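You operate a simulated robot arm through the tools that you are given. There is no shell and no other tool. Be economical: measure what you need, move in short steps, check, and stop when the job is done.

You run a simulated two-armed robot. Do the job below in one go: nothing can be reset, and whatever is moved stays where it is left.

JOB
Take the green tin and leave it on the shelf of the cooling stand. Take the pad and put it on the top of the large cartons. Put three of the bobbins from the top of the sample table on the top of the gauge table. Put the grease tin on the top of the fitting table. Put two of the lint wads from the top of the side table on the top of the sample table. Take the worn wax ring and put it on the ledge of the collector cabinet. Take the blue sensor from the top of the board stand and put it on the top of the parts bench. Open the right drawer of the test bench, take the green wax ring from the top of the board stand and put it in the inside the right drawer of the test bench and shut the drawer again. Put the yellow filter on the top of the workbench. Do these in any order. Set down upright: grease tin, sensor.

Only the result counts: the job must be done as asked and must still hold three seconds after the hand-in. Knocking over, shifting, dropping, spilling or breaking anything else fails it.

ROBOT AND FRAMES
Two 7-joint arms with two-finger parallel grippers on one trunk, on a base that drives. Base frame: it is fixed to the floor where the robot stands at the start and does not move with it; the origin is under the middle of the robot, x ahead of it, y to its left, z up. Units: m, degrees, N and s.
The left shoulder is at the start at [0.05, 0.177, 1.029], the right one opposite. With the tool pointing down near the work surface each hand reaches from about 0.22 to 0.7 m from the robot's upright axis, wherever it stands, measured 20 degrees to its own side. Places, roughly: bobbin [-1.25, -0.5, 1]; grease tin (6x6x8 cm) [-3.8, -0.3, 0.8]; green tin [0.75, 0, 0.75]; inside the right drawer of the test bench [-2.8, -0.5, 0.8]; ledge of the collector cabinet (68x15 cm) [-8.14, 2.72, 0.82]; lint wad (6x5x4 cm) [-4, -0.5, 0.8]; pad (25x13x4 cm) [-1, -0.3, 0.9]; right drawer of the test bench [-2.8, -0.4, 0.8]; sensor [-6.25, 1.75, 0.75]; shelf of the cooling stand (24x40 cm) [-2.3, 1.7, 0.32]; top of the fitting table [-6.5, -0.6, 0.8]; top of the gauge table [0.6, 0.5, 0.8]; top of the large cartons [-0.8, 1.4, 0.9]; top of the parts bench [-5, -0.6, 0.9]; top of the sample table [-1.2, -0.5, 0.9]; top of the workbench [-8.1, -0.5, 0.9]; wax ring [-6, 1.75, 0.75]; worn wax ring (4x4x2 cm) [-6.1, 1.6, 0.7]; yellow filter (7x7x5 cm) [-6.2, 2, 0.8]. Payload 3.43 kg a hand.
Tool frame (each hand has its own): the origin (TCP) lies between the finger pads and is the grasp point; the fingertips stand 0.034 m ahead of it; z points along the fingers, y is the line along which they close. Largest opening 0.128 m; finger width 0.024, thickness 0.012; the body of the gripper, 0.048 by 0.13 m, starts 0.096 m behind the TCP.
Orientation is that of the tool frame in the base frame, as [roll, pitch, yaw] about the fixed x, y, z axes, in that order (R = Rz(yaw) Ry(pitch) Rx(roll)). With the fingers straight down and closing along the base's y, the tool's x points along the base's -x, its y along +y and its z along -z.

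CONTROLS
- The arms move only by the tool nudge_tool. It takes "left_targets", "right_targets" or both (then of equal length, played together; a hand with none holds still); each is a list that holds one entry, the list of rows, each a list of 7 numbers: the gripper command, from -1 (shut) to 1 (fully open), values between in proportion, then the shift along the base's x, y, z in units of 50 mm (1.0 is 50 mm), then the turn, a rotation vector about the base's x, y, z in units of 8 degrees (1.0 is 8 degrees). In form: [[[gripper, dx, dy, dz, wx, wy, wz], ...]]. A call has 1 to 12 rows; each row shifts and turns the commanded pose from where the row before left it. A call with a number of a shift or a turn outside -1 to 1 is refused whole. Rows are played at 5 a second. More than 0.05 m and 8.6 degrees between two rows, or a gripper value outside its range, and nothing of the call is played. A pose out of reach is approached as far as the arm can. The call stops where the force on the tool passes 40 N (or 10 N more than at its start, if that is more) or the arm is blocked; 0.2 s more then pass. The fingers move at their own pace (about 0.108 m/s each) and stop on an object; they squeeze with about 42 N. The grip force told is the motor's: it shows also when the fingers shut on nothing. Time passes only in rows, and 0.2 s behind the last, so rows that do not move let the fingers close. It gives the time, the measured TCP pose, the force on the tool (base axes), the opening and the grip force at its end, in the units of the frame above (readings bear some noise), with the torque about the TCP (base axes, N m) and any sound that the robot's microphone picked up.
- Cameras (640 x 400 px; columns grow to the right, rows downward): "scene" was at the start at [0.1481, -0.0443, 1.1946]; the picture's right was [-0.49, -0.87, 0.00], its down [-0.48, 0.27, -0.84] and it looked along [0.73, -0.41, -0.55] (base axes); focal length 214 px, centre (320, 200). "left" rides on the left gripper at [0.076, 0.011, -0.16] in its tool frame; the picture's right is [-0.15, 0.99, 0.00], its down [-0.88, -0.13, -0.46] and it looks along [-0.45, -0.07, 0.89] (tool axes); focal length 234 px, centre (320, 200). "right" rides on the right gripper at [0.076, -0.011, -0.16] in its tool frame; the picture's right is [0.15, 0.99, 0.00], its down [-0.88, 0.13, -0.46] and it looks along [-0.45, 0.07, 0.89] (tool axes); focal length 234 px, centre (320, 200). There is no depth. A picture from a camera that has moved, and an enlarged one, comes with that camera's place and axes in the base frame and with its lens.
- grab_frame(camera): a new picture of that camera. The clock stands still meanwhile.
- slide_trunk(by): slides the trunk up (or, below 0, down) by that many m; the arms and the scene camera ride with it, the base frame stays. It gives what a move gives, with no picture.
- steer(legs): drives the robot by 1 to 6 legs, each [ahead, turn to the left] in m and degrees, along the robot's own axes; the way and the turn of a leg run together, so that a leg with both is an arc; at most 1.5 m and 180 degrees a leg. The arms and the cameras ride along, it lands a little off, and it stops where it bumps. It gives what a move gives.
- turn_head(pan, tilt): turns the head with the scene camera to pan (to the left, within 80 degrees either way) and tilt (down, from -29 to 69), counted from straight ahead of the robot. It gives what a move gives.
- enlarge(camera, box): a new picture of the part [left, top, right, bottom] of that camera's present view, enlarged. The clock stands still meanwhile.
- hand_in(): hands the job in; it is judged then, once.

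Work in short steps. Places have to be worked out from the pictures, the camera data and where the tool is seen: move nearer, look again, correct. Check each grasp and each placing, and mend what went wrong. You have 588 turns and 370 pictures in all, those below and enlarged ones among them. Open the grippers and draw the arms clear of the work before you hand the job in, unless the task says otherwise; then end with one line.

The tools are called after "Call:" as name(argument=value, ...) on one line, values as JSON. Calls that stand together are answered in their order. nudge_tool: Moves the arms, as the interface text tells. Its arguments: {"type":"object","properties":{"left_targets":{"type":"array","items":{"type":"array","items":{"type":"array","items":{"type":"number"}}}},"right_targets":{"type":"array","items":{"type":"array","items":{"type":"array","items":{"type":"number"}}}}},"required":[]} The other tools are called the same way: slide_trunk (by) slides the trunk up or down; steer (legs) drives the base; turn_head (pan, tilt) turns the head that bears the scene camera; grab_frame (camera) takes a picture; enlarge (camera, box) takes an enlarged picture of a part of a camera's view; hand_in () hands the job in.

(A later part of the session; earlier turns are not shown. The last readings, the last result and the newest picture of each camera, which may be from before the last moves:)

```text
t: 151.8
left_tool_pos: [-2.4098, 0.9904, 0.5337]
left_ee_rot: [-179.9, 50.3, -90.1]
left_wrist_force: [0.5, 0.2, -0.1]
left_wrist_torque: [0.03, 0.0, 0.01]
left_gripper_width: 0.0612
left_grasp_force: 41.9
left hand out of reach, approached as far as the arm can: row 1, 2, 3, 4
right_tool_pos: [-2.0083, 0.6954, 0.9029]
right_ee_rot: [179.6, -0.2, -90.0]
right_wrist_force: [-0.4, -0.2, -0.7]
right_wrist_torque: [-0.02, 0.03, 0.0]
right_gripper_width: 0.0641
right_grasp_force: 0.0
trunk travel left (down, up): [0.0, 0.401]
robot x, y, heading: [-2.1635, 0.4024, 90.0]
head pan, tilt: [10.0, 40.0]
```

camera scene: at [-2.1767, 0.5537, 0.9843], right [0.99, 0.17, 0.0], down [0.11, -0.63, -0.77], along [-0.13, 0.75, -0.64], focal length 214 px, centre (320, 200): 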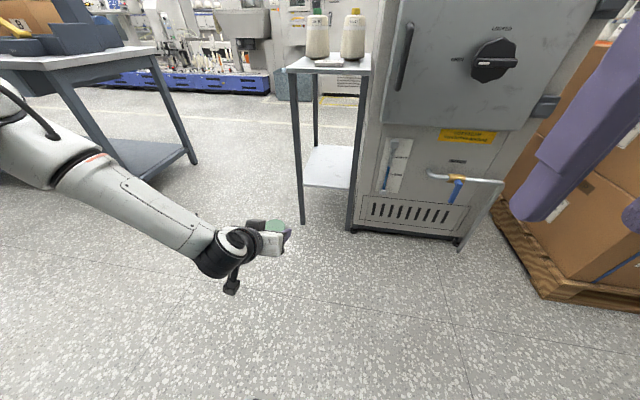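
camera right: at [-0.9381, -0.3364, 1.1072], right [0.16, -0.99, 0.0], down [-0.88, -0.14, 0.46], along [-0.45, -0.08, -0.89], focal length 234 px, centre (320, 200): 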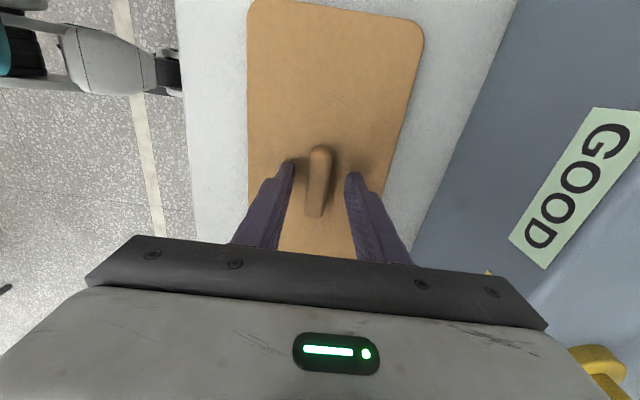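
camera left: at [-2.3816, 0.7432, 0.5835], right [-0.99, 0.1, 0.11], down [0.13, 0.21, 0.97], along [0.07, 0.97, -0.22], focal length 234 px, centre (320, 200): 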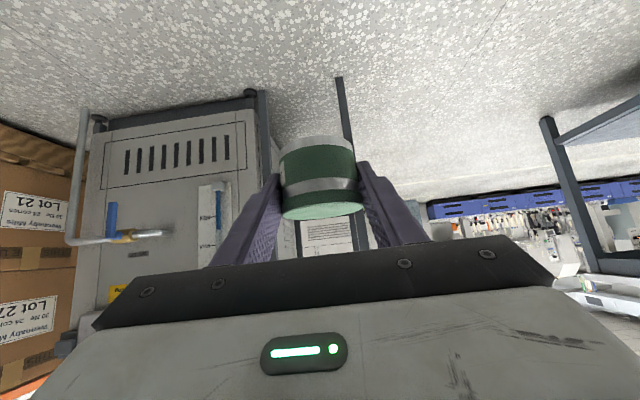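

Call:
nudge_tool(left_targets=[[[-1, 0, 0, -0.8, 0, 0, 0], [-1, 0, 0, -0.8, 0, 0, 0]]])

Call:
turn_head(pan=50, tilt=45)

Call:
grab_frame(camera="scene")

```text
t: 152.4
left_tool_pos: [-2.4094, 0.99, 0.5337]
left_ee_rot: [-179.8, 50.4, -90.0]
left_wrist_force: [-0.8, -0.2, -1.9]
left_wrist_torque: [-0.01, 0.01, -0.02]
left_gripper_width: 0.0612
left_grasp_force: 41.6
left hand out of reach, approached as far as the arm can: row 1, 2
right_tool_pos: [-2.0094, 0.6972, 0.9027]
right_ee_rot: [179.6, -0.1, -89.9]
right_wrist_force: [0.0, 0.3, 0.2]
right_wrist_torque: [-0.03, -0.01, -0.01]
right_gripper_width: 0.0641
right_grasp_force: 0.0
trunk travel left (down, up): [0.0, 0.401]
robot x, y, heading: [-2.1641, 0.3972, 89.9]
head pan, tilt: [10.0, 40.0]
```

```text
t: 153.5
left_tool_pos: [-2.409, 0.99, 0.5347]
left_ee_rot: [-179.9, 50.3, -90.0]
left_wrist_force: [-0.1, 0.7, -1.5]
left_wrist_torque: [-0.02, 0.01, 0.01]
left_gripper_width: 0.0612
left_grasp_force: 42.0
right_tool_pos: [-2.0086, 0.6971, 0.9024]
right_ee_rot: [179.7, -0.3, -89.9]
right_wrist_force: [-0.5, 0.3, 0.1]
right_wrist_torque: [0.01, 0.01, 0.01]
right_gripper_width: 0.064
right_grasp_force: 0.0
trunk travel left (down, up): [0.0, 0.401]
robot x, y, heading: [-2.161, 0.4009, 89.9]
head pan, tilt: [50.0, 45.0]
```

```text
320 pictures are left
camera scene: at [-2.2243, 0.5224, 0.9771], right [0.64, 0.76, 0.0], down [0.54, -0.46, -0.71], along [-0.54, 0.46, -0.71], focal length 214 px, centre (320, 200)
```

scene: 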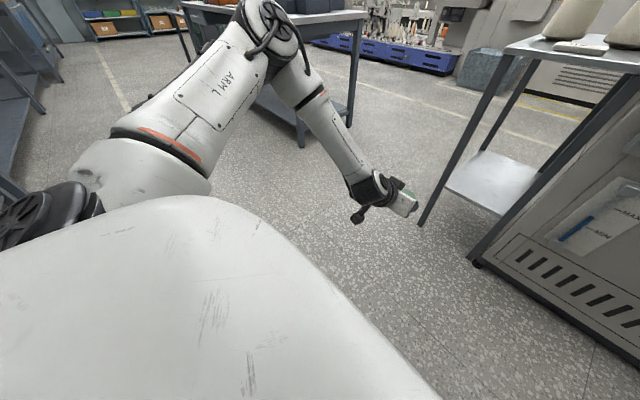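

The elbow is out to the left; I try yawing the tool toward the right (35°), in line with the forearm, and then lowering.

Call:
nudge_tool(left_targets=[[[-1, 0.2, 0, 0, 0, 0, -0.9], [-1, 0.2, 0, 0, 0, 0, -0.9], [-1, 0.2, 0, 0, 0, 0, -0.9], [-1, 0.2, 0, 0, 0, 0, -0.9], [-1, 0.2, 0, 0, 0, 0, -0.9], [-1, 0, 0, -0.8, 0, 0, 0], [-1, 0, 0, -0.8, 0, 0, 0], [-1, 0, 0, -0.8, 0, 0, 0]]])

```text
t: 155.3
left_tool_pos: [-2.3756, 0.976, 0.5575]
left_ee_rot: [-179.8, 50.1, -126.0]
left_wrist_force: [-0.2, 0.6, -1.0]
left_wrist_torque: [-0.02, 0.03, -0.03]
left_gripper_width: 0.0611
left_grasp_force: 41.9
left hand out of reach, approached as far as the arm can: row 1, 2, 3, 5, 6, 7, 8
right_tool_pos: [-2.0082, 0.697, 0.9017]
right_ee_rot: [179.5, -0.2, -89.9]
right_wrist_force: [0.1, 0.7, -0.2]
right_wrist_torque: [0.0, 0.03, 0.01]
right_gripper_width: 0.0639
right_grasp_force: 0.0
trunk travel left (down, up): [0.0, 0.401]
robot x, y, heading: [-2.1625, 0.398, 89.9]
head pan, tilt: [50.0, 45.0]
```

Worse that way. I try yawing it to the left instead.

Call:
nudge_tool(left_targets=[[[-1, 0, 0, 0, 0, 0, 1], [-1, 0, 0, 0, 0, 0, 1], [-1, 0, 0, 0, 0, 0, 1], [-1, 0, 0, 0, 0, 0, 1], [-1, 0, 0, 0, 0, 0, 1], [-1, 0, 0, 0, 0, 0, 1], [-1, 0, 0, 0, 0, 0, 1], [-1, 0, 0, 0, 0, 0, 1], [-1, 0, 0, 0, 0, 0, 1], [-1, 0, 0, -0.8, 0, 0, 0], [-1, 0, 0, -0.8, 0, 0, 0], [-1, 0, 0, -0.8, 0, 0, 0]]])

Call:
nudge_tool(left_targets=[[[-1, -0.2, 0.4, -0.7, 0, 0, 0], [-1, -0.2, 0.4, -0.7, 0, 0, 0], [-1, -0.2, 0.2, -0.7, 0, 0, 0]]])

```text
t: 157.9
left_tool_pos: [-2.4881, 0.926, 0.5429]
left_ee_rot: [-179.7, 50.3, -54.1]
left_wrist_force: [-0.4, 0.6, -0.8]
left_wrist_torque: [-0.03, -0.01, -0.02]
left_gripper_width: 0.0612
left_grasp_force: 42.3
left hand out of reach, approached as far as the arm can: row 5, 6, 7, 8, 9, 10, 11, 12
right_tool_pos: [-2.0074, 0.6967, 0.9022]
right_ee_rot: [179.7, -0.2, -89.9]
right_wrist_force: [-1.1, 0.2, -1.0]
right_wrist_torque: [0.0, 0.02, 0.0]
right_gripper_width: 0.064
right_grasp_force: 0.0
trunk travel left (down, up): [0.0, 0.401]
robot x, y, heading: [-2.1598, 0.3997, 89.8]
head pan, tilt: [50.0, 45.0]
```

```text
t: 158.7
left_tool_pos: [-2.5552, 0.9501, 0.5094]
left_ee_rot: [-179.7, 50.2, -54.0]
left_wrist_force: [0.0, -0.4, -1.2]
left_wrist_torque: [-0.03, -0.05, 0.02]
left_gripper_width: 0.0608
left_grasp_force: 42.2
left hand out of reach, approached as far as the arm can: row 1, 2, 3
right_tool_pos: [-2.0082, 0.6954, 0.9018]
right_ee_rot: [179.6, -0.2, -89.9]
right_wrist_force: [0.7, -0.3, -0.1]
right_wrist_torque: [0.0, 0.02, -0.02]
right_gripper_width: 0.0643
right_grasp_force: 0.1
trunk travel left (down, up): [0.0, 0.401]
robot x, y, heading: [-2.1637, 0.3987, 89.9]
head pan, tilt: [50.0, 45.0]
```

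Tilt seems to be the limit at low height. The stand's gap is about 0.5 m tall, so a smaller tilt (~25°) is enough near the front edge; I straighten the yaw, reduce the tilt, and test the reach downward.

Call:
nudge_tool(left_targets=[[[-1, 0.6, 0, 0.3, 0, 0, -0.9], [-1, 0.6, 0, 0.3, 0, 0, -0.9], [-1, 0.6, 0, 0, 0, 0, -0.9], [-1, 0.6, 0, 0, 0, 0, -0.9], [-1, 0, 0, 0, 0, 0, -0.9], [-1, 0, 0, 0, -1, 0, 0], [-1, 0, 0, 0, -1, 0, 0], [-1, 0, 0, 0, -1, 0, 0], [-1, 0, 0, -0.9, 0, 0, 0], [-1, 0, 0, -0.9, 0, 0, 0], [-1, 0, 0, -0.9, 0, 0, 0], [-1, 0, 0, -0.9, 0, 0, 0]]])

```text
t: 161.3
left_tool_pos: [-2.4678, 0.914, 0.4433]
left_ee_rot: [-179.8, 26.3, -89.9]
left_wrist_force: [-1.0, 0.1, -1.1]
left_wrist_torque: [0.02, -0.01, 0.0]
left_gripper_width: 0.0609
left_grasp_force: 42.1
left hand out of reach, approached as far as the arm can: row 5, 10, 11, 12
right_tool_pos: [-2.0087, 0.697, 0.9014]
right_ee_rot: [179.6, -0.1, -89.9]
right_wrist_force: [0.9, 0.8, 0.0]
right_wrist_torque: [0.01, 0.01, -0.03]
right_gripper_width: 0.0642
right_grasp_force: 0.0
trunk travel left (down, up): [0.0, 0.401]
robot x, y, heading: [-2.1629, 0.4008, 90.0]
head pan, tilt: [50.0, 45.0]
```

Better (0.443). I try moving further forward, where the arm straightens.

Call:
nudge_tool(left_targets=[[[-1, 0.3, 0.9, 0, 0, 0, 0], [-1, 0.3, 0.9, 0, 0, 0, 0], [-1, 0.3, 0.9, 0, 0, 0, 0], [-1, 0, 0, -0.9, 0, 0, 0], [-1, 0, 0, -0.9, 0, 0, 0]]])

Call:
grab_frame(camera="scene")

```text
t: 162.5
left_tool_pos: [-2.4723, 0.9623, 0.4678]
left_ee_rot: [-179.7, 26.3, -89.9]
left_wrist_force: [0.3, -0.3, -1.1]
left_wrist_torque: [-0.01, 0.01, 0.02]
left_gripper_width: 0.061
left_grasp_force: 42.4
left hand out of reach, approached as far as the arm can: row 1, 2, 3, 4, 5
right_tool_pos: [-2.0082, 0.6964, 0.9024]
right_ee_rot: [179.6, -0.2, -89.9]
right_wrist_force: [0.3, -0.3, -0.2]
right_wrist_torque: [-0.04, 0.0, -0.02]
right_gripper_width: 0.0639
right_grasp_force: 0.0
trunk travel left (down, up): [0.0, 0.401]
robot x, y, heading: [-2.1666, 0.4024, 90.3]
head pan, tilt: [50.0, 45.0]
```

```text
319 pictures are left
camera scene: at [-2.2243, 0.5223, 0.9771], right [0.64, 0.77, 0.0], down [0.54, -0.46, -0.71], along [-0.54, 0.46, -0.71], focal length 214 px, centre (320, 200)
```

scene: 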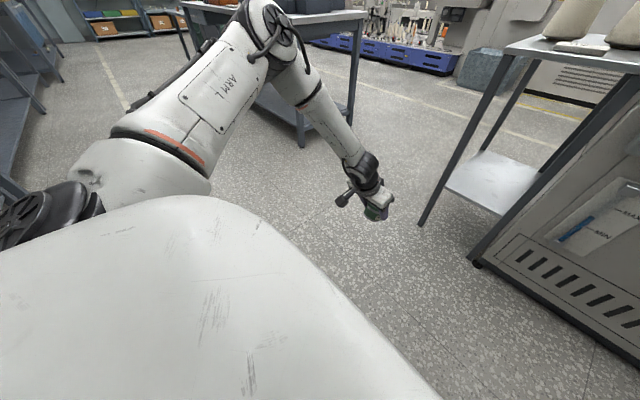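

I test the lowest height with the tool vertical and slightly closer in.

Call:
nudge_tool(left_targets=[[[-1, 0, -0.3, 0.2, -1, 0, 0], [-1, 0, -0.3, 0.2, -1, 0, 0], [-1, 0, -0.3, 0, -1, 0, 0], [-1, 0, 0, -0.9, -0.2, 0, 0], [-1, 0, 0, -0.9, 0, 0, 0], [-1, 0, 0, -0.9, 0, 0, 0], [-1, 0, 0, -0.9, 0, 0, 0]]])

Call:
grab_frame(camera="scene")

```text
t: 164.1
left_tool_pos: [-2.5067, 0.8434, 0.423]
left_ee_rot: [-179.7, 0.7, -90.0]
left_wrist_force: [0.4, -0.7, -2.2]
left_wrist_torque: [0.01, -0.03, 0.0]
left_gripper_width: 0.0611
left_grasp_force: 42.0
left hand out of reach, approached as far as the arm can: row 4, 5, 6, 7
right_tool_pos: [-2.0081, 0.6964, 0.9021]
right_ee_rot: [179.6, -0.2, -89.9]
right_wrist_force: [-0.2, 0.2, 0.0]
right_wrist_torque: [-0.01, -0.02, 0.0]
right_gripper_width: 0.0636
right_grasp_force: 0.0
trunk travel left (down, up): [0.0, 0.401]
robot x, y, heading: [-2.161, 0.4005, 90.0]
head pan, tilt: [50.0, 45.0]
```

```text
318 pictures are left
camera scene: at [-2.2243, 0.5223, 0.9771], right [0.64, 0.77, 0.0], down [0.54, -0.46, -0.71], along [-0.54, 0.46, -0.71], focal length 214 px, centre (320, 200)
```

scene: 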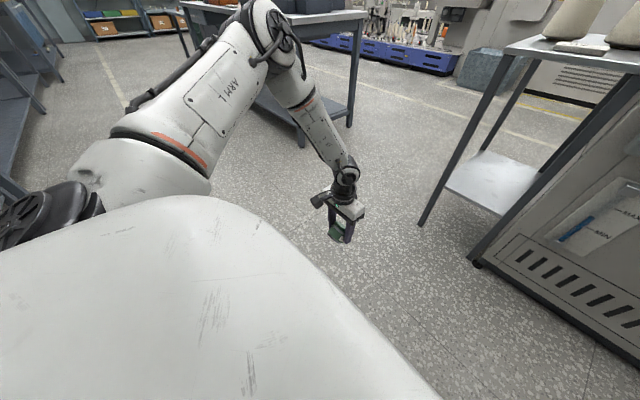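

I raise, shift the hand toward the robot's midline and forward, and test lowering there.

Call:
nudge_tool(left_targets=[[[-1, 0.4, 0, 0.9, 0, 0, 0], [-1, 0.6, 0.3, 0.7, 0, 0, 0], [-1, 0.8, 0.4, 0.2, 0, 0, 0], [-1, 0.8, 0.4, 0, 0, 0, 0], [-1, 0.8, 0.4, 0, 0, 0, 0], [-1, 0.8, 0.4, 0, 0, 0, 0], [-1, 0, 0, -0.9, 0, 0, 0], [-1, 0, 0, -0.9, 0, 0, 0], [-1, 0, 0, -0.9, 0, 0, 0], [-1, 0, 0, -0.9, 0, 0, 0]]])

```text
t: 166.3
left_tool_pos: [-2.4189, 0.8281, 0.4509]
left_ee_rot: [-179.7, 0.8, -90.0]
left_wrist_force: [0.1, 0.4, -1.7]
left_wrist_torque: [-0.01, 0.02, -0.01]
left_gripper_width: 0.0611
left_grasp_force: 41.7
left hand out of reach, approached as far as the arm can: row 4, 5, 6, 7, 8, 9, 10
right_tool_pos: [-2.0083, 0.6976, 0.9028]
right_ee_rot: [179.5, -0.2, -89.9]
right_wrist_force: [-0.8, 0.5, 0.4]
right_wrist_torque: [-0.01, 0.0, -0.01]
right_gripper_width: 0.0641
right_grasp_force: 0.1
trunk travel left (down, up): [0.0, 0.401]
robot x, y, heading: [-2.1621, 0.4041, 89.7]
head pan, tilt: [50.0, 45.0]
```

I test farther to the left side instead.

Call:
nudge_tool(left_targets=[[[-1, -0.8, 0, 0.4, 0, 0, 0], [-1, -0.9, 0, 0, 0, 0, 0], [-1, -0.9, 0, 0, 0, 0, 0], [-1, -0.9, 0, 0, 0, 0, 0], [-1, -0.9, 0, 0, 0, 0, 0], [-1, 0, 0, -0.9, 0, 0, 0], [-1, 0, 0, -0.9, 0, 0, 0], [-1, 0, 0, -0.9, 0, 0, 0], [-1, 0, 0, -0.9, 0, 0, 0]]])

Call:
grab_frame(camera="scene")

```text
t: 168.3
left_tool_pos: [-2.6316, 0.7894, 0.3901]
left_ee_rot: [-179.8, 0.7, -90.0]
left_wrist_force: [0.2, 0.0, -1.6]
left_wrist_torque: [0.03, 0.01, 0.01]
left_gripper_width: 0.061
left_grasp_force: 42.1
left hand out of reach, approached as far as the arm can: row 7, 8, 9
right_tool_pos: [-2.0085, 0.6966, 0.9009]
right_ee_rot: [179.6, -0.2, -89.9]
right_wrist_force: [-0.3, 0.4, -0.8]
right_wrist_torque: [-0.01, 0.0, 0.04]
right_gripper_width: 0.064
right_grasp_force: 0.0
trunk travel left (down, up): [0.0, 0.401]
robot x, y, heading: [-2.1647, 0.4005, 89.9]
head pan, tilt: [50.0, 45.0]
```

```text
317 pictures are left
camera scene: at [-2.2244, 0.5223, 0.9771], right [0.64, 0.77, 0.0], down [0.54, -0.46, -0.71], along [-0.54, 0.46, -0.71], focal length 214 px, centre (320, 200)
```

scene: 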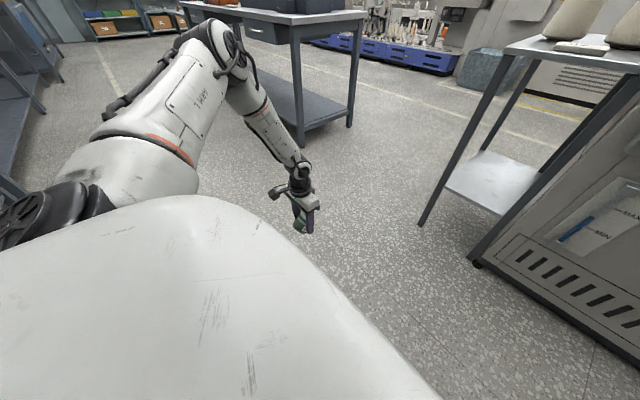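

Lower there: the arm's own working plane points about 45–50° outward. I yaw the tool into that plane, extend outward with a small tilt and test the depth.

Call:
nudge_tool(left_targets=[[[-1, 0, 0, 0.4, 0, 0, 0.9], [-1, 0, 0, 0.4, 0, 0, 0.9], [-1, 0, 0, 0.4, 0, 0, 0.9], [-1, 0, 0, 0, 0, 0, 0.9], [-1, 0, 0, 0, 0, 0, 0.9], [-1, 0, 0, 0, 0, 0, 0.9], [-1, 0, 0, 0, 0, 0, 0.85], [-1, -0.6, 0.5, 0, 0.5, 0.6, 0], [-1, -0.6, 0.5, 0, 0.5, 0.6, 0], [-1, -0.6, 0.5, 0, 0.5, 0.6, 0], [-1, -0.6, 0.5, 0, 0.5, 0.6, 0]]])

Call:
nudge_tool(left_targets=[[[-1, 0, 0, -0.9, 0, 0, 0], [-1, 0, 0, -0.9, 0, 0, 0], [-1, 0, 0, -0.9, 0, 0, 0], [-1, 0, 0, -0.9, 0, 0, 0]]])

Call:
grab_frame(camera="scene")

```text
t: 170.7
left_tool_pos: [-2.7519, 0.8889, 0.4503]
left_ee_rot: [-179.9, 25.7, -40.0]
left_wrist_force: [0.4, -0.5, -1.1]
left_wrist_torque: [-0.03, -0.02, 0.04]
left_gripper_width: 0.0612
left_grasp_force: 41.8
right_tool_pos: [-2.0083, 0.6967, 0.9016]
right_ee_rot: [179.7, -0.1, -89.8]
right_wrist_force: [0.5, 0.5, 0.0]
right_wrist_torque: [-0.01, 0.0, -0.01]
right_gripper_width: 0.0638
right_grasp_force: 0.0
trunk travel left (down, up): [0.0, 0.401]
robot x, y, heading: [-2.1621, 0.4013, 89.9]
head pan, tilt: [50.0, 45.0]
```

```text
t: 171.7
left_tool_pos: [-2.7423, 0.8704, 0.4292]
left_ee_rot: [-179.9, 25.7, -40.1]
left_wrist_force: [0.5, 0.1, -1.4]
left_wrist_torque: [0.0, 0.01, 0.0]
left_gripper_width: 0.0611
left_grasp_force: 42.3
left hand out of reach, approached as far as the arm can: row 1, 2, 3, 4
right_tool_pos: [-2.0091, 0.6978, 0.9013]
right_ee_rot: [179.6, -0.1, -89.9]
right_wrist_force: [-1.6, -0.2, 0.7]
right_wrist_torque: [-0.01, -0.01, -0.04]
right_gripper_width: 0.064
right_grasp_force: 0.0
trunk travel left (down, up): [0.0, 0.401]
robot x, y, heading: [-2.1622, 0.4029, 90.1]
head pan, tilt: [50.0, 45.0]
```

```text
316 pictures are left
camera scene: at [-2.2243, 0.5223, 0.9771], right [0.64, 0.77, 0.0], down [0.54, -0.46, -0.71], along [-0.54, 0.46, -0.71], focal length 214 px, centre (320, 200)
```

scene: 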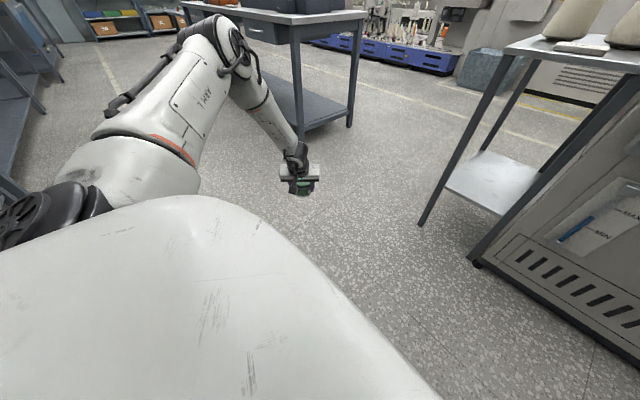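

I test swinging still further out to the side (about 80° left).

Call:
nudge_tool(left_targets=[[[-1, -0.3, -0.7, 0.3, 0, 0, 0.9], [-1, -0.3, -0.7, 0.2, 0, 0, 0.9], [-1, -0.2, -0.7, 0, 0, 0, 0.9], [-1, -0.2, -0.7, 0, 0, 0, 0.9], [-1, -0.2, -0.7, 0, 0, 0, 0.9], [-1, 0, -0.7, 0, 0, 0, 0.5], [-1, 0, 0, -0.9, 0, 0, 0], [-1, 0, 0, -0.9, 0, 0, 0], [-1, 0, 0, -0.9, 0, 0, 0]]])

```text
t: 173.7
left_tool_pos: [-2.8017, 0.6607, 0.3186]
left_ee_rot: [-179.9, 25.7, -0.1]
left_wrist_force: [0.5, 0.0, -1.7]
left_wrist_torque: [0.0, -0.01, 0.02]
left_gripper_width: 0.0611
left_grasp_force: 42.3
right_tool_pos: [-2.0084, 0.6974, 0.9034]
right_ee_rot: [179.6, -0.2, -89.9]
right_wrist_force: [-0.5, -0.4, -0.3]
right_wrist_torque: [0.03, 0.03, 0.01]
right_gripper_width: 0.064
right_grasp_force: 0.1
trunk travel left (down, up): [0.0, 0.401]
robot x, y, heading: [-2.1665, 0.3993, 89.9]
head pan, tilt: [50.0, 45.0]
```

Fully reached (z 0.319) working sideways. I now restore the 50° tilt here so the tin is level, at z ≈ 0.36.

Call:
nudge_tool(left_targets=[[[-1, 0, 0, 0.5, 0, 1, 0], [-1, 0, 0, 0.4, 0, 1, 0], [-1, 0, 0, 0, 0, 1, 0], [-1, 0, 0, 0, 0, 0.07, 0]]])

Call:
grab_frame(camera="left")

```text
t: 174.7
left_tool_pos: [-2.8026, 0.6616, 0.3648]
left_ee_rot: [-179.9, 50.4, 0.1]
left_wrist_force: [0.8, 0.0, -1.5]
left_wrist_torque: [0.01, -0.01, -0.04]
left_gripper_width: 0.0611
left_grasp_force: 42.3
right_tool_pos: [-2.0087, 0.6973, 0.9016]
right_ee_rot: [179.6, -0.2, -89.9]
right_wrist_force: [-0.7, -0.3, 0.1]
right_wrist_torque: [-0.02, -0.02, 0.01]
right_gripper_width: 0.0638
right_grasp_force: 0.1
trunk travel left (down, up): [0.0, 0.401]
robot x, y, heading: [-2.1595, 0.3971, 89.8]
head pan, tilt: [50.0, 45.0]
```

```text
315 pictures are left
camera left: at [-2.6314, 0.6481, 0.4062], right [-0.09, -0.99, 0.11], down [-0.21, 0.13, 0.97], along [-0.97, 0.07, -0.22], focal length 234 px, centre (320, 200)
```

left: 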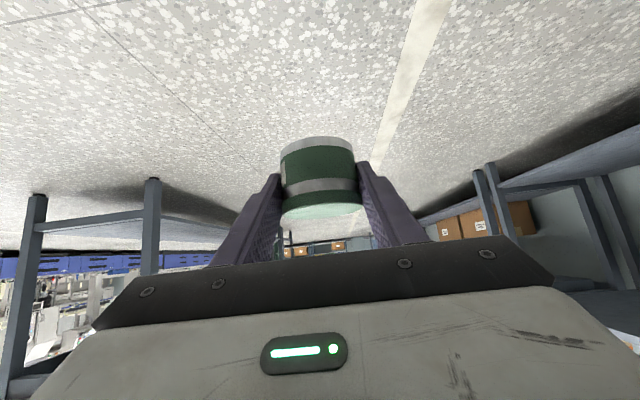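

This pose works with the hand about 0.64 m to my left. I'll stand beside the rack with heading 0 and insert with the arm; first I test retracting the hand toward me by 0.22 m at that height.

Call:
nudge_tool(left_targets=[[[-1, 0.8, 0, 0.25, 0, 0, 0], [-1, 0.9, 0, 0.25, 0, 0, 0], [-1, 0.9, 0, 0.25, 0, 0, 0], [-1, 0.9, 0, 0.25, 0, 0, 0], [-1, 0.9, 0, 0, 0, 0, 0]]])

```text
t: 175.9
left_tool_pos: [-2.5839, 0.6621, 0.4149]
left_ee_rot: [-179.8, 50.2, 0.1]
left_wrist_force: [-0.2, 0.2, -2.0]
left_wrist_torque: [0.01, -0.05, -0.01]
left_gripper_width: 0.0611
left_grasp_force: 42.3
right_tool_pos: [-2.0081, 0.6962, 0.9022]
right_ee_rot: [179.6, -0.3, -90.0]
right_wrist_force: [0.2, -0.2, -0.4]
right_wrist_torque: [-0.04, -0.01, -0.02]
right_gripper_width: 0.064
right_grasp_force: 0.0
trunk travel left (down, up): [0.0, 0.401]
robot x, y, heading: [-2.1624, 0.4014, 89.9]
head pan, tilt: [50.0, 45.0]
```

Retraction works. I drive around so that the stand is to my left: final place about (−2.575, 0.86), heading 0.

Call:
steer(legs=[[0, 90], [0.415, 0], [0, -90], [0.45, 0]])

```text
t: 188.5
left_tool_pos: [-2.9829, 1.1223, 0.4129]
left_ee_rot: [-179.9, 50.3, -1.2]
left_wrist_force: [-1.0, 0.6, -1.6]
left_wrist_torque: [0.0, -0.04, -0.03]
left_gripper_width: 0.0611
left_grasp_force: 42.1
right_tool_pos: [-2.4067, 1.1469, 0.9022]
right_ee_rot: [179.7, -0.2, -91.0]
right_wrist_force: [0.4, -0.5, -0.3]
right_wrist_torque: [0.01, 0.01, -0.03]
right_gripper_width: 0.064
right_grasp_force: 0.1
trunk travel left (down, up): [0.0, 0.401]
robot x, y, heading: [-2.568, 0.8532, 88.7]
head pan, tilt: [50.0, 45.0]
```

Position good. I turn right to heading 0.

Call:
steer(legs=[[0, -88.7]])

Call:
turn_head(pan=65, tilt=45)

Call:
grab_frame(camera="scene")

Call:
grab_frame(camera="left")

```text
t: 192.7
left_tool_pos: [-2.2981, 1.2684, 0.4135]
left_ee_rot: [-180.0, 50.3, -91.2]
left_wrist_force: [0.5, 0.6, -0.7]
left_wrist_torque: [-0.05, 0.02, 0.0]
left_gripper_width: 0.0612
left_grasp_force: 41.8
right_tool_pos: [-2.2742, 0.6936, 0.9025]
right_ee_rot: [179.6, -0.2, 178.9]
right_wrist_force: [0.0, -0.3, 0.4]
right_wrist_torque: [-0.03, 0.03, 0.0]
right_gripper_width: 0.064
right_grasp_force: 0.0
trunk travel left (down, up): [0.0, 0.401]
robot x, y, heading: [-2.5683, 0.8518, -1.2]
head pan, tilt: [50.0, 45.0]
```

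```text
t: 193.5
left_tool_pos: [-2.2969, 1.2683, 0.4138]
left_ee_rot: [-180.0, 50.3, -91.2]
left_wrist_force: [-0.7, 0.4, -2.3]
left_wrist_torque: [-0.03, -0.03, 0.04]
left_gripper_width: 0.061
left_grasp_force: 41.7
right_tool_pos: [-2.2736, 0.6925, 0.9023]
right_ee_rot: [179.6, -0.2, 178.9]
right_wrist_force: [-0.1, 0.3, 1.0]
right_wrist_torque: [0.04, -0.01, 0.01]
right_gripper_width: 0.064
right_grasp_force: 0.1
trunk travel left (down, up): [0.0, 0.401]
robot x, y, heading: [-2.5708, 0.8509, -1.0]
head pan, tilt: [65.0, 45.0]
```

```text
314 pictures are left
camera scene: at [-2.461, 0.9242, 0.9771], right [0.9, -0.44, 0.0], down [-0.31, -0.63, -0.71], along [0.31, 0.63, -0.71], focal length 214 px, centre (320, 200)
```

scene: 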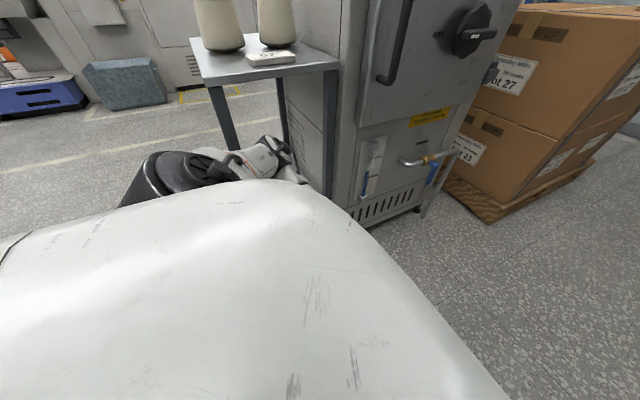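

```text
313 pictures are left
camera left: at [-2.3122, 1.0957, 0.456], right [-0.99, 0.12, 0.11], down [0.13, 0.21, 0.97], along [0.09, 0.97, -0.22], focal length 234 px, centre (320, 200)
```

left: 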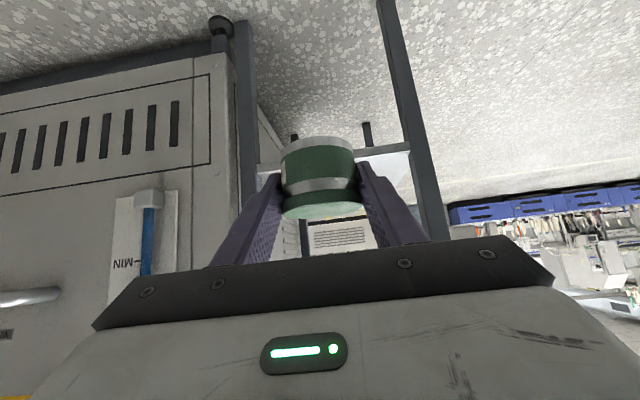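

The opening spans x −2.41…−2.18 and I am centred at −2.297; shelf height ≈ 0.31. I insert the tin 0.25 m forward at z 0.41.

Call:
nudge_tool(left_targets=[[[-1, 0, 0.87, 0, 0, 0, 0], [-1, 0, 0.87, 0, 0, 0, 0], [-1, 0, 0.87, 0, 0, 0, 0], [-1, 0, 0.87, 0, 0, 0, 0], [-1, 0, 0.87, 0, 0, 0, 0], [-1, 0, 0.87, 0, 0, 0, 0]]])

Call:
grab_frame(camera="left")

Call:
grab_frame(camera="scene")

```text
t: 194.9
left_tool_pos: [-2.2954, 1.5247, 0.4088]
left_ee_rot: [179.7, 49.7, -91.9]
left_wrist_force: [1.1, 0.1, -1.6]
left_wrist_torque: [0.05, 0.01, 0.03]
left_gripper_width: 0.0613
left_grasp_force: 41.5
right_tool_pos: [-2.2726, 0.6925, 0.9004]
right_ee_rot: [179.6, -0.3, 178.9]
right_wrist_force: [-0.5, 0.1, 0.0]
right_wrist_torque: [0.0, 0.02, 0.05]
right_gripper_width: 0.064
right_grasp_force: 0.0
trunk travel left (down, up): [0.0, 0.401]
robot x, y, heading: [-2.5678, 0.8527, -1.6]
head pan, tilt: [65.0, 45.0]
```

```text
312 pictures are left
camera left: at [-2.3121, 1.3526, 0.452], right [-0.99, 0.12, 0.11], down [0.14, 0.22, 0.97], along [0.09, 0.97, -0.23], focal length 234 px, centre (320, 200)
```

left: 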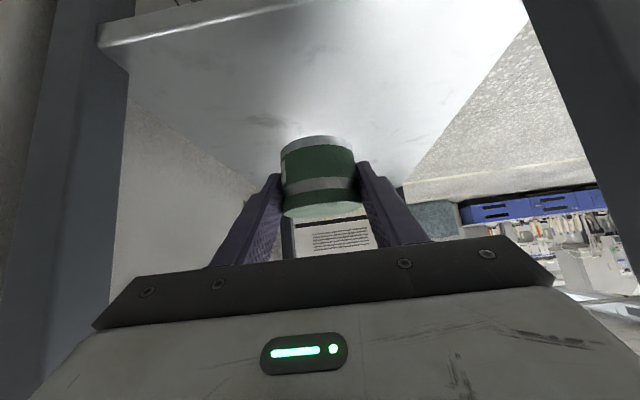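

```text
311 pictures are left
camera scene: at [-2.4592, 0.9243, 0.9755], right [0.9, -0.44, 0.0], down [-0.32, -0.63, -0.71], along [0.31, 0.63, -0.71], focal length 214 px, centre (320, 200)
```

scene: 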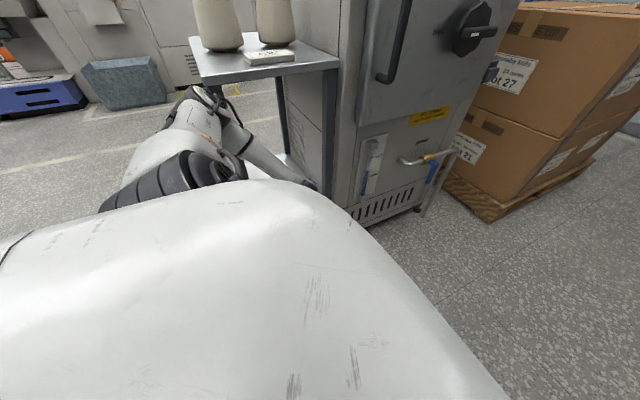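

The tin is inside, well behind the shelf's front edge. I lower it to the shelf.

Call:
nudge_tool(left_targets=[[[-1, 0, 0, -0.6, 0, 0, 0], [-1, 0, 0, -0.3, 0, 0, 0], [-1, 0, 0, 0, 0, 0, 0]]])

Call:
grab_frame(camera="left")

```text
t: 195.7
left_tool_pos: [-2.3004, 1.5302, 0.368]
left_ee_rot: [180.0, 50.3, -91.1]
left_wrist_force: [-0.4, 0.5, -2.0]
left_wrist_torque: [-0.03, -0.03, 0.01]
left_gripper_width: 0.0609
left_grasp_force: 42.4
right_tool_pos: [-2.2748, 0.6936, 0.9015]
right_ee_rot: [179.6, -0.3, 178.9]
right_wrist_force: [-0.4, 0.4, 0.2]
right_wrist_torque: [0.01, 0.0, 0.04]
right_gripper_width: 0.0642
right_grasp_force: 0.1
trunk travel left (down, up): [0.0, 0.401]
robot x, y, heading: [-2.5653, 0.8555, -1.2]
head pan, tilt: [65.0, 45.0]
```

```text
310 pictures are left
camera left: at [-2.3142, 1.3579, 0.4108], right [-0.99, 0.11, 0.11], down [0.13, 0.21, 0.97], along [0.09, 0.97, -0.22], focal length 234 px, centre (320, 200)
```

left: 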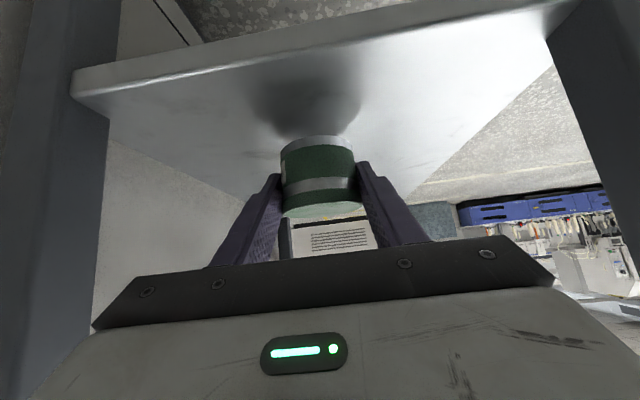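

Almost there; I lower a little more in small steps.

Call:
nudge_tool(left_targets=[[[-1, 0, 0, -0.15, 0, 0, 0], [-1, 0, 0, -0.1, 0, 0, 0], [-1, 0, 0, 0, 0, 0, 0]]])

```text
t: 196.5
left_tool_pos: [-2.2994, 1.53, 0.3559]
left_ee_rot: [-180.0, 50.4, -91.1]
left_wrist_force: [0.1, -1.3, 3.3]
left_wrist_torque: [0.1, -0.03, 0.01]
left_gripper_width: 0.0615
left_grasp_force: 41.9
right_tool_pos: [-2.2743, 0.6912, 0.9019]
right_ee_rot: [179.5, -0.2, 178.9]
right_wrist_force: [0.7, 0.0, 0.5]
right_wrist_torque: [0.01, 0.03, 0.02]
right_gripper_width: 0.0641
right_grasp_force: 0.1
trunk travel left (down, up): [0.0, 0.401]
robot x, y, heading: [-2.5674, 0.8518, -1.3]
head pan, tilt: [65.0, 45.0]
```

Contact felt at 0.356. I open a bit and retract along the tool axis.

Call:
nudge_tool(left_targets=[[[0.4, 0, 0, 0, 0, 0, 0], [0.4, 0, 0, 0, 0, 0, 0], [0.4, 0, -0.6, 0.45, 0, 0, 0], [0.4, 0, -0.6, 0.45, 0, 0, 0], [0.4, 0, -0.8, 0.2, 0, 0, 0], [0.4, 0, -0.9, 0, 0, 0, 0], [0.4, 0, -0.9, 0, 0, 0, 0], [0.4, 0, -0.9, 0, 0, 0, 0]]])

Call:
grab_frame(camera="left")

```text
t: 198.3
left_tool_pos: [-2.2977, 1.292, 0.4107]
left_ee_rot: [-179.9, 50.3, -91.0]
left_wrist_force: [-0.7, 0.7, 0.1]
left_wrist_torque: [0.0, 0.02, 0.01]
left_gripper_width: 0.0898
left_grasp_force: 0.0
right_tool_pos: [-2.2751, 0.6915, 0.903]
right_ee_rot: [179.7, -0.2, 178.9]
right_wrist_force: [0.6, 0.2, 0.3]
right_wrist_torque: [0.0, 0.01, -0.01]
right_gripper_width: 0.064
right_grasp_force: 0.0
trunk travel left (down, up): [0.0, 0.401]
robot x, y, heading: [-2.5653, 0.8509, -1.0]
head pan, tilt: [65.0, 45.0]
```

```text
309 pictures are left
camera left: at [-2.3123, 1.1204, 0.4527], right [-0.99, 0.11, 0.11], down [0.13, 0.21, 0.97], along [0.09, 0.97, -0.22], focal length 234 px, centre (320, 200)
```

left: 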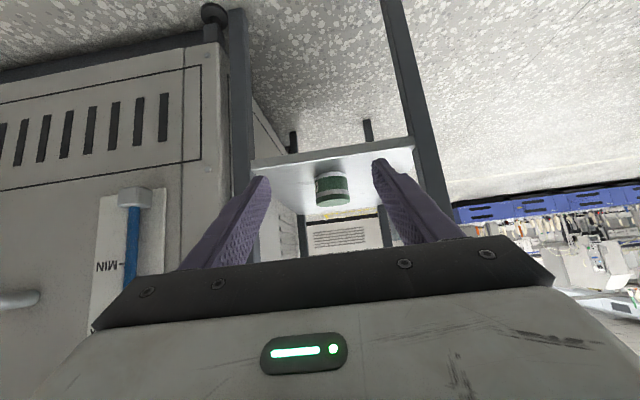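

The tin stands upright on the shelf. I raise trunk and hand, undo the tilt and the yaw to get the arm back to its neutral posture.

Call:
slide_trunk(by=0.2)

Call:
nudge_tool(left_targets=[[[0.4, 0, -0.3, 0.9, -0.4, 0, 0], [0.4, 0, 0, 0.9, -0.5, 0, 0], [0.4, 0, 0, 0.9, -0.5, 0, 0], [0.4, 0, 0, 0.9, -0.5, 0, 0], [0.4, 0, 0, 0.9, -0.5, 0, 0], [0.4, 0, 0, 0.9, -0.5, 0, 0], [0.4, 0, 0, 0.9, -0.5, 0, 0], [0.4, 0, 0, 0.6, -0.9, 0, 0], [0.4, 0, 0, 0.3, -0.9, 0, 0], [0.4, 0, 0, 0, -1, 0, 0]]])

Call:
nudge_tool(left_targets=[[[0.4, 0, -0.3, 0, 0, 0, -1], [0.4, 0, -0.3, 0, 0, 0, -1], [0.4, 0, -0.3, 0, 0, 0, -1], [0.4, 0, -0.3, 0, 0, 0, -1], [0.4, 0, -0.3, 0, 0, 0, -1], [0.4, 0, -0.3, 0, 0, 0, -1], [0.4, 0, -0.2, 0, 0, 0, -1], [0.4, 0, 0, 0, 0, 0, -1], [0.4, 0, 0, 0, 0, 0, -1], [0.4, 0, 0, 0, 0, 0, -1], [0.4, 0, 0, 0, 0, 0, -1], [0.4, 0, 0, 0, 0, 0, -0.2]]])

```text
t: 200.4
left_tool_pos: [-2.2972, 1.2925, 0.61]
left_ee_rot: [-179.9, 50.2, -91.2]
left_wrist_force: [-0.1, -0.9, -0.3]
left_wrist_torque: [0.02, 0.01, -0.01]
left_gripper_width: 0.0898
left_grasp_force: 0.1
right_tool_pos: [-2.2744, 0.6918, 1.1022]
right_ee_rot: [179.6, -0.2, 178.9]
right_wrist_force: [-0.8, 1.5, -1.0]
right_wrist_torque: [0.02, -0.02, -0.01]
right_gripper_width: 0.0641
right_grasp_force: 0.0
trunk travel left (down, up): [-0.2, 0.201]
robot x, y, heading: [-2.5711, 0.8546, -1.2]
head pan, tilt: [65.0, 45.0]
```

```text
t: 202.6
left_tool_pos: [-2.2619, 1.2481, 0.9652]
left_ee_rot: [-179.0, 0.6, -90.8]
left_wrist_force: [-0.6, -0.2, -0.3]
left_wrist_torque: [0.04, -0.01, 0.01]
left_gripper_width: 0.0894
left_grasp_force: 0.0
left hand out of reach, approached as far as the arm can: row 4, 6, 7, 8, 9, 10
right_tool_pos: [-2.2742, 0.6925, 1.1023]
right_ee_rot: [179.6, -0.1, 179.0]
right_wrist_force: [-0.2, 0.0, -0.4]
right_wrist_torque: [-0.01, 0.0, 0.0]
right_gripper_width: 0.064
right_grasp_force: 0.1
trunk travel left (down, up): [-0.2, 0.201]
robot x, y, heading: [-2.5687, 0.8486, -1.1]
head pan, tilt: [65.0, 45.0]
```

```text
t: 205.2
left_tool_pos: [-2.2619, 1.148, 0.9641]
left_ee_rot: [-179.0, 0.7, 179.5]
left_wrist_force: [-0.7, 0.1, -0.2]
left_wrist_torque: [0.0, -0.02, 0.02]
left_gripper_width: 0.0895
left_grasp_force: 0.1
right_tool_pos: [-2.2747, 0.6922, 1.1028]
right_ee_rot: [179.5, -0.2, 178.9]
right_wrist_force: [-0.1, 0.4, 0.3]
right_wrist_torque: [0.02, 0.01, -0.01]
right_gripper_width: 0.064
right_grasp_force: 0.1
trunk travel left (down, up): [-0.2, 0.201]
robot x, y, heading: [-2.5683, 0.8545, -1.0]
head pan, tilt: [65.0, 45.0]
```

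Next the bobbins. I drive over to the sample table and face it at x ≈ −1.35.

Call:
steer(legs=[[0, -89], [0.5, 0], [0, 90], [1.22, 0], [0, -90]])

Call:
turn_head(pan=0, tilt=35)

Call:
grab_frame(camera="scene")

```text
t: 225.3
left_tool_pos: [-1.016, 0.1349, 0.9641]
left_ee_rot: [-178.9, 0.6, 94.5]
left_wrist_force: [-0.8, -0.4, -0.1]
left_wrist_torque: [0.01, 0.02, -0.04]
left_gripper_width: 0.0896
left_grasp_force: 0.1
right_tool_pos: [-1.4719, 0.1097, 1.1032]
right_ee_rot: [179.5, -0.1, 93.9]
right_wrist_force: [0.5, -0.5, -0.7]
right_wrist_torque: [-0.02, -0.01, -0.05]
right_gripper_width: 0.0643
right_grasp_force: 0.0
trunk travel left (down, up): [-0.2, 0.201]
robot x, y, heading: [-1.3315, 0.4142, -86.4]
head pan, tilt: [65.0, 45.0]
```

```text
t: 226.7
left_tool_pos: [-1.015, 0.1355, 0.9641]
left_ee_rot: [-179.1, 0.7, 94.4]
left_wrist_force: [0.1, -0.2, 0.4]
left_wrist_torque: [-0.03, 0.01, -0.01]
left_gripper_width: 0.0895
left_grasp_force: 0.1
right_tool_pos: [-1.4707, 0.1092, 1.1024]
right_ee_rot: [179.7, -0.2, 93.8]
right_wrist_force: [-0.2, -0.6, 0.2]
right_wrist_torque: [0.0, 0.03, -0.01]
right_gripper_width: 0.0642
right_grasp_force: 0.1
trunk travel left (down, up): [-0.2, 0.201]
robot x, y, heading: [-1.3349, 0.4129, -86.5]
head pan, tilt: [0.0, 35.0]
```

```text
308 pictures are left
camera scene: at [-1.3249, 0.2575, 1.1919], right [-1.0, -0.06, 0.0], down [-0.04, 0.57, -0.82], along [0.05, -0.82, -0.57], focal length 214 px, centre (320, 200)
```

scene: 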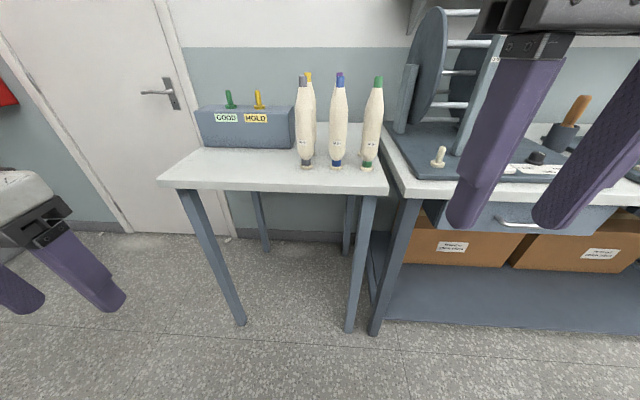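

Three front bobbins stand at x ≈ −1.44, −1.34, −1.24, y ≈ −0.37. I square up and drive 0.2 m nearer, with both hands raised.

Call:
nudge_tool(left_targets=[[[0.3, 0, 0, 1, 0, 0, 0], [0.3, 0, 0, 1, 0, 0, 0], [0.3, 0, 0, 1, 0, 0, 0], [0.3, 0, 0, 0.6, 0, 0, 0]]], right_targets=[[[0.2, 0, 0, 0.6, 0, 0, 0], [0.2, 0, 0, 0.6, 0, 0, 0], [0.2, 0, 0, 0, 0, 0, 0], [0.2, 0, 0, 0, 0, 0, 0]]])

Call:
steer(legs=[[0, -3.5], [0.2, 0]])

Call:
grab_frame(camera="right")

Call:
grab_frame(camera="scene")

```text
t: 227.7
left_tool_pos: [-1.0182, 0.1341, 1.1418]
left_ee_rot: [-179.0, 0.8, 94.5]
left_wrist_force: [0.5, -0.2, 0.8]
left_wrist_torque: [0.02, 0.02, -0.02]
left_gripper_width: 0.0832
left_grasp_force: 0.1
left hand out of reach, approached as far as the arm can: row 4
right_tool_pos: [-1.4708, 0.1098, 1.1628]
right_ee_rot: [179.5, -0.2, 93.9]
right_wrist_force: [0.0, -0.5, -0.3]
right_wrist_torque: [0.03, 0.0, -0.01]
right_gripper_width: 0.0769
right_grasp_force: 0.1
trunk travel left (down, up): [-0.2, 0.201]
robot x, y, heading: [-1.3362, 0.4149, -86.6]
head pan, tilt: [0.0, 35.0]
```

```text
t: 229.7
left_tool_pos: [-1.0331, -0.084, 1.1415]
left_ee_rot: [-178.9, 0.6, 91.0]
left_wrist_force: [-0.3, -0.5, 0.3]
left_wrist_torque: [0.01, 0.02, -0.02]
left_gripper_width: 0.0832
left_grasp_force: 0.1
right_tool_pos: [-1.4891, -0.0799, 1.1628]
right_ee_rot: [179.6, -0.2, 90.5]
right_wrist_force: [0.1, -0.1, -0.8]
right_wrist_torque: [0.01, 0.0, 0.01]
right_gripper_width: 0.0766
right_grasp_force: 0.1
trunk travel left (down, up): [-0.2, 0.201]
robot x, y, heading: [-1.3354, 0.2178, -89.9]
head pan, tilt: [0.0, 35.0]
```

```text
307 pictures are left
camera right: at [-1.5009, -0.0053, 1.3218], right [0.99, 0.15, 0.01], down [0.13, -0.88, 0.45], along [0.08, -0.45, -0.89], focal length 234 px, centre (320, 200)
```

right: 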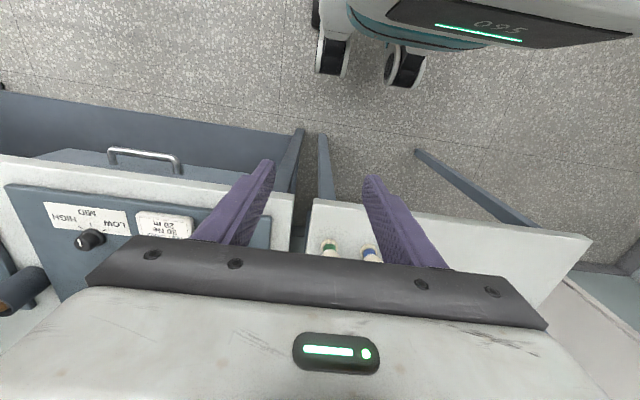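

```text
306 pictures are left
camera scene: at [-1.3334, 0.0584, 1.1918], right [-1.0, 0.0, 0.0], down [0.0, 0.57, -0.82], along [0.0, -0.82, -0.57], focal length 214 px, centre (320, 200)
```

scene: 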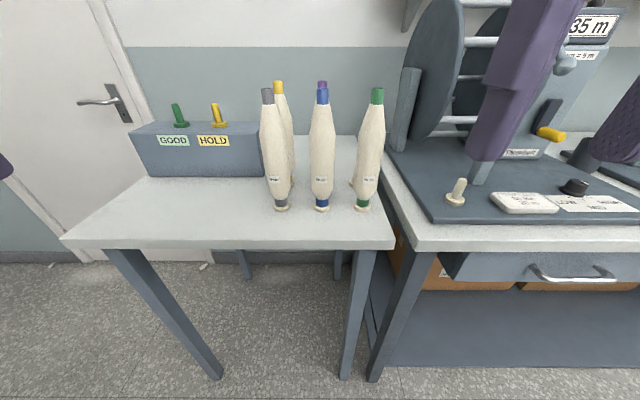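

Green bobbin at about (−1.434, −0.35), top z 1.134. I raise the trunk for reach and bring the right hand over it.

Call:
slide_trunk(by=0.2)

Call:
nudge_tool(right_targets=[[[0.2, 0.16, -0.8, -0.4, 0, 0, 0], [0.2, 0.16, -0.8, -0.4, 0, 0, 0], [0.2, 0.16, -0.8, -0.4, 0, 0, 0], [0.2, 0.16, -0.8, -0.4, 0, 0, 0], [0.2, 0.16, -0.8, -0.4, 0, 0, 0], [0.2, 0.16, -0.8, -0.4, 0, 0, 0], [0.2, 0.14, -0.6, -0.4, 0, 0, 0]]])

Call:
grab_frame(camera="right")

Call:
grab_frame(camera="scene")

```text
t: 231.8
left_tool_pos: [-1.034, -0.0841, 1.3412]
left_ee_rot: [-179.0, 0.6, 91.2]
left_wrist_force: [0.1, -1.1, 0.3]
left_wrist_torque: [-0.01, 0.03, -0.02]
left_gripper_width: 0.0833
left_grasp_force: 0.0
right_tool_pos: [-1.4894, -0.0812, 1.3622]
right_ee_rot: [179.7, -0.2, 90.5]
right_wrist_force: [0.6, 0.8, -1.0]
right_wrist_torque: [-0.01, 0.02, -0.05]
right_gripper_width: 0.0769
right_grasp_force: 0.0
trunk travel left (down, up): [-0.4, 0.001]
robot x, y, heading: [-1.3382, 0.2192, -89.8]
head pan, tilt: [0.0, 35.0]
```

```text
t: 233.4
left_tool_pos: [-1.0329, -0.0845, 1.3427]
left_ee_rot: [-178.9, 0.7, 91.3]
left_wrist_force: [0.1, -0.3, 0.3]
left_wrist_torque: [0.02, 0.01, 0.0]
left_gripper_width: 0.0833
left_grasp_force: 0.0
right_tool_pos: [-1.4312, -0.3517, 1.2199]
right_ee_rot: [179.6, -0.1, 90.6]
right_wrist_force: [0.4, 0.1, 1.2]
right_wrist_torque: [0.01, -0.01, 0.01]
right_gripper_width: 0.0769
right_grasp_force: 0.0
trunk travel left (down, up): [-0.4, 0.001]
robot x, y, heading: [-1.335, 0.2168, -89.7]
head pan, tilt: [0.0, 35.0]
```

```text
305 pictures are left
camera right: at [-1.4437, -0.2769, 1.3797], right [0.99, 0.15, 0.01], down [0.13, -0.88, 0.45], along [0.08, -0.45, -0.89], focal length 234 px, centre (320, 200)
```

right: 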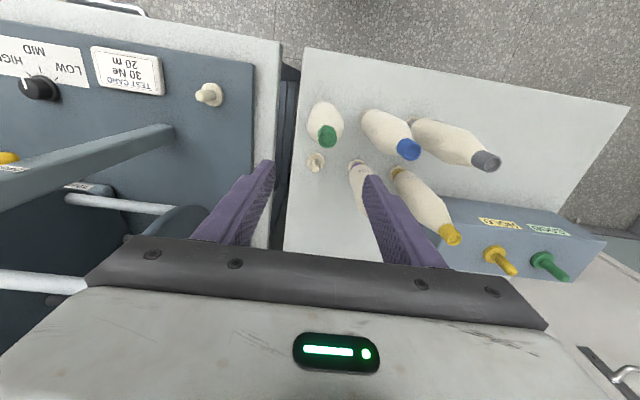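

```text
304 pictures are left
camera scene: at [-1.333, 0.0583, 1.3918], right [-1.0, 0.0, 0.0], down [0.0, 0.57, -0.82], along [0.0, -0.82, -0.57], focal length 214 px, centre (320, 200)
```

scene: 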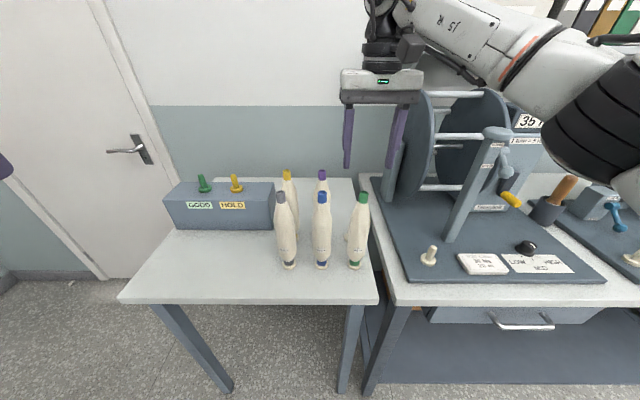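

Refined: green bobbin axis at (−1.426, −0.33). I shift and lower to z ≈ 1.12 first.

Call:
nudge_tool(right_targets=[[[0.2, 0.1, 0.44, 0, 0, 0, 0], [0.2, 0, 0, -0.9, 0, 0, 0], [0.2, 0, 0, -0.9, 0, 0, 0]]])

Call:
grab_frame(camera="right")

Call:
enlarge(camera="scene", box=[260, 130, 460, 280])

```text
t: 234.2
left_tool_pos: [-1.0336, -0.0843, 1.3411]
left_ee_rot: [-178.9, 0.7, 91.0]
left_wrist_force: [-0.4, 0.4, -0.6]
left_wrist_torque: [-0.01, 0.03, 0.01]
left_gripper_width: 0.083
left_grasp_force: 0.1
right_tool_pos: [-1.4301, -0.3284, 1.1321]
right_ee_rot: [179.5, -0.2, 90.4]
right_wrist_force: [0.1, 0.2, 0.7]
right_wrist_torque: [-0.01, 0.0, 0.02]
right_gripper_width: 0.0768
right_grasp_force: 0.1
trunk travel left (down, up): [-0.4, 0.001]
robot x, y, heading: [-1.3369, 0.2176, -89.5]
head pan, tilt: [0.0, 35.0]
```

```text
303 pictures are left
camera right: at [-1.442, -0.2534, 1.2917], right [0.99, 0.15, 0.01], down [0.13, -0.88, 0.45], along [0.08, -0.45, -0.89], focal length 234 px, centre (320, 200)
```

right: 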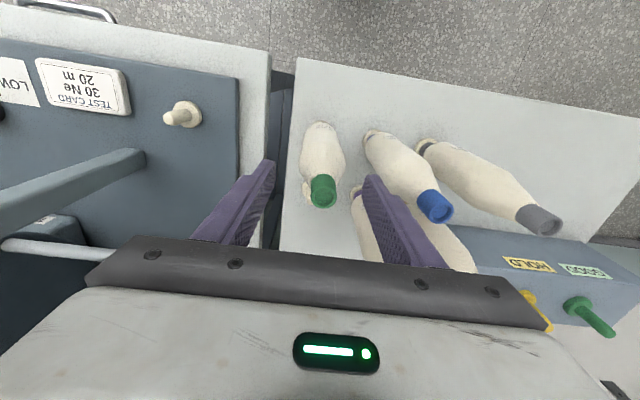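

```text
2.67 times, centred on (360, 205) of scene
camera zoom: at [-1.3336, 0.0587, 1.3919], right [-1.0, 0.0, 0.0], down [0.0, 0.57, -0.82], along [0.0, -0.82, -0.57], focal length 572 px, centre (213, 187)
```

zoom: 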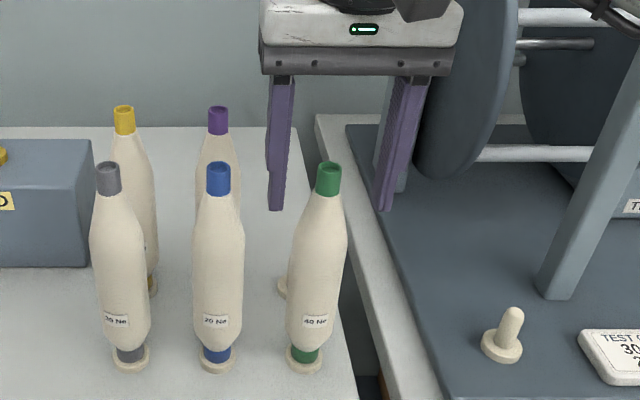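

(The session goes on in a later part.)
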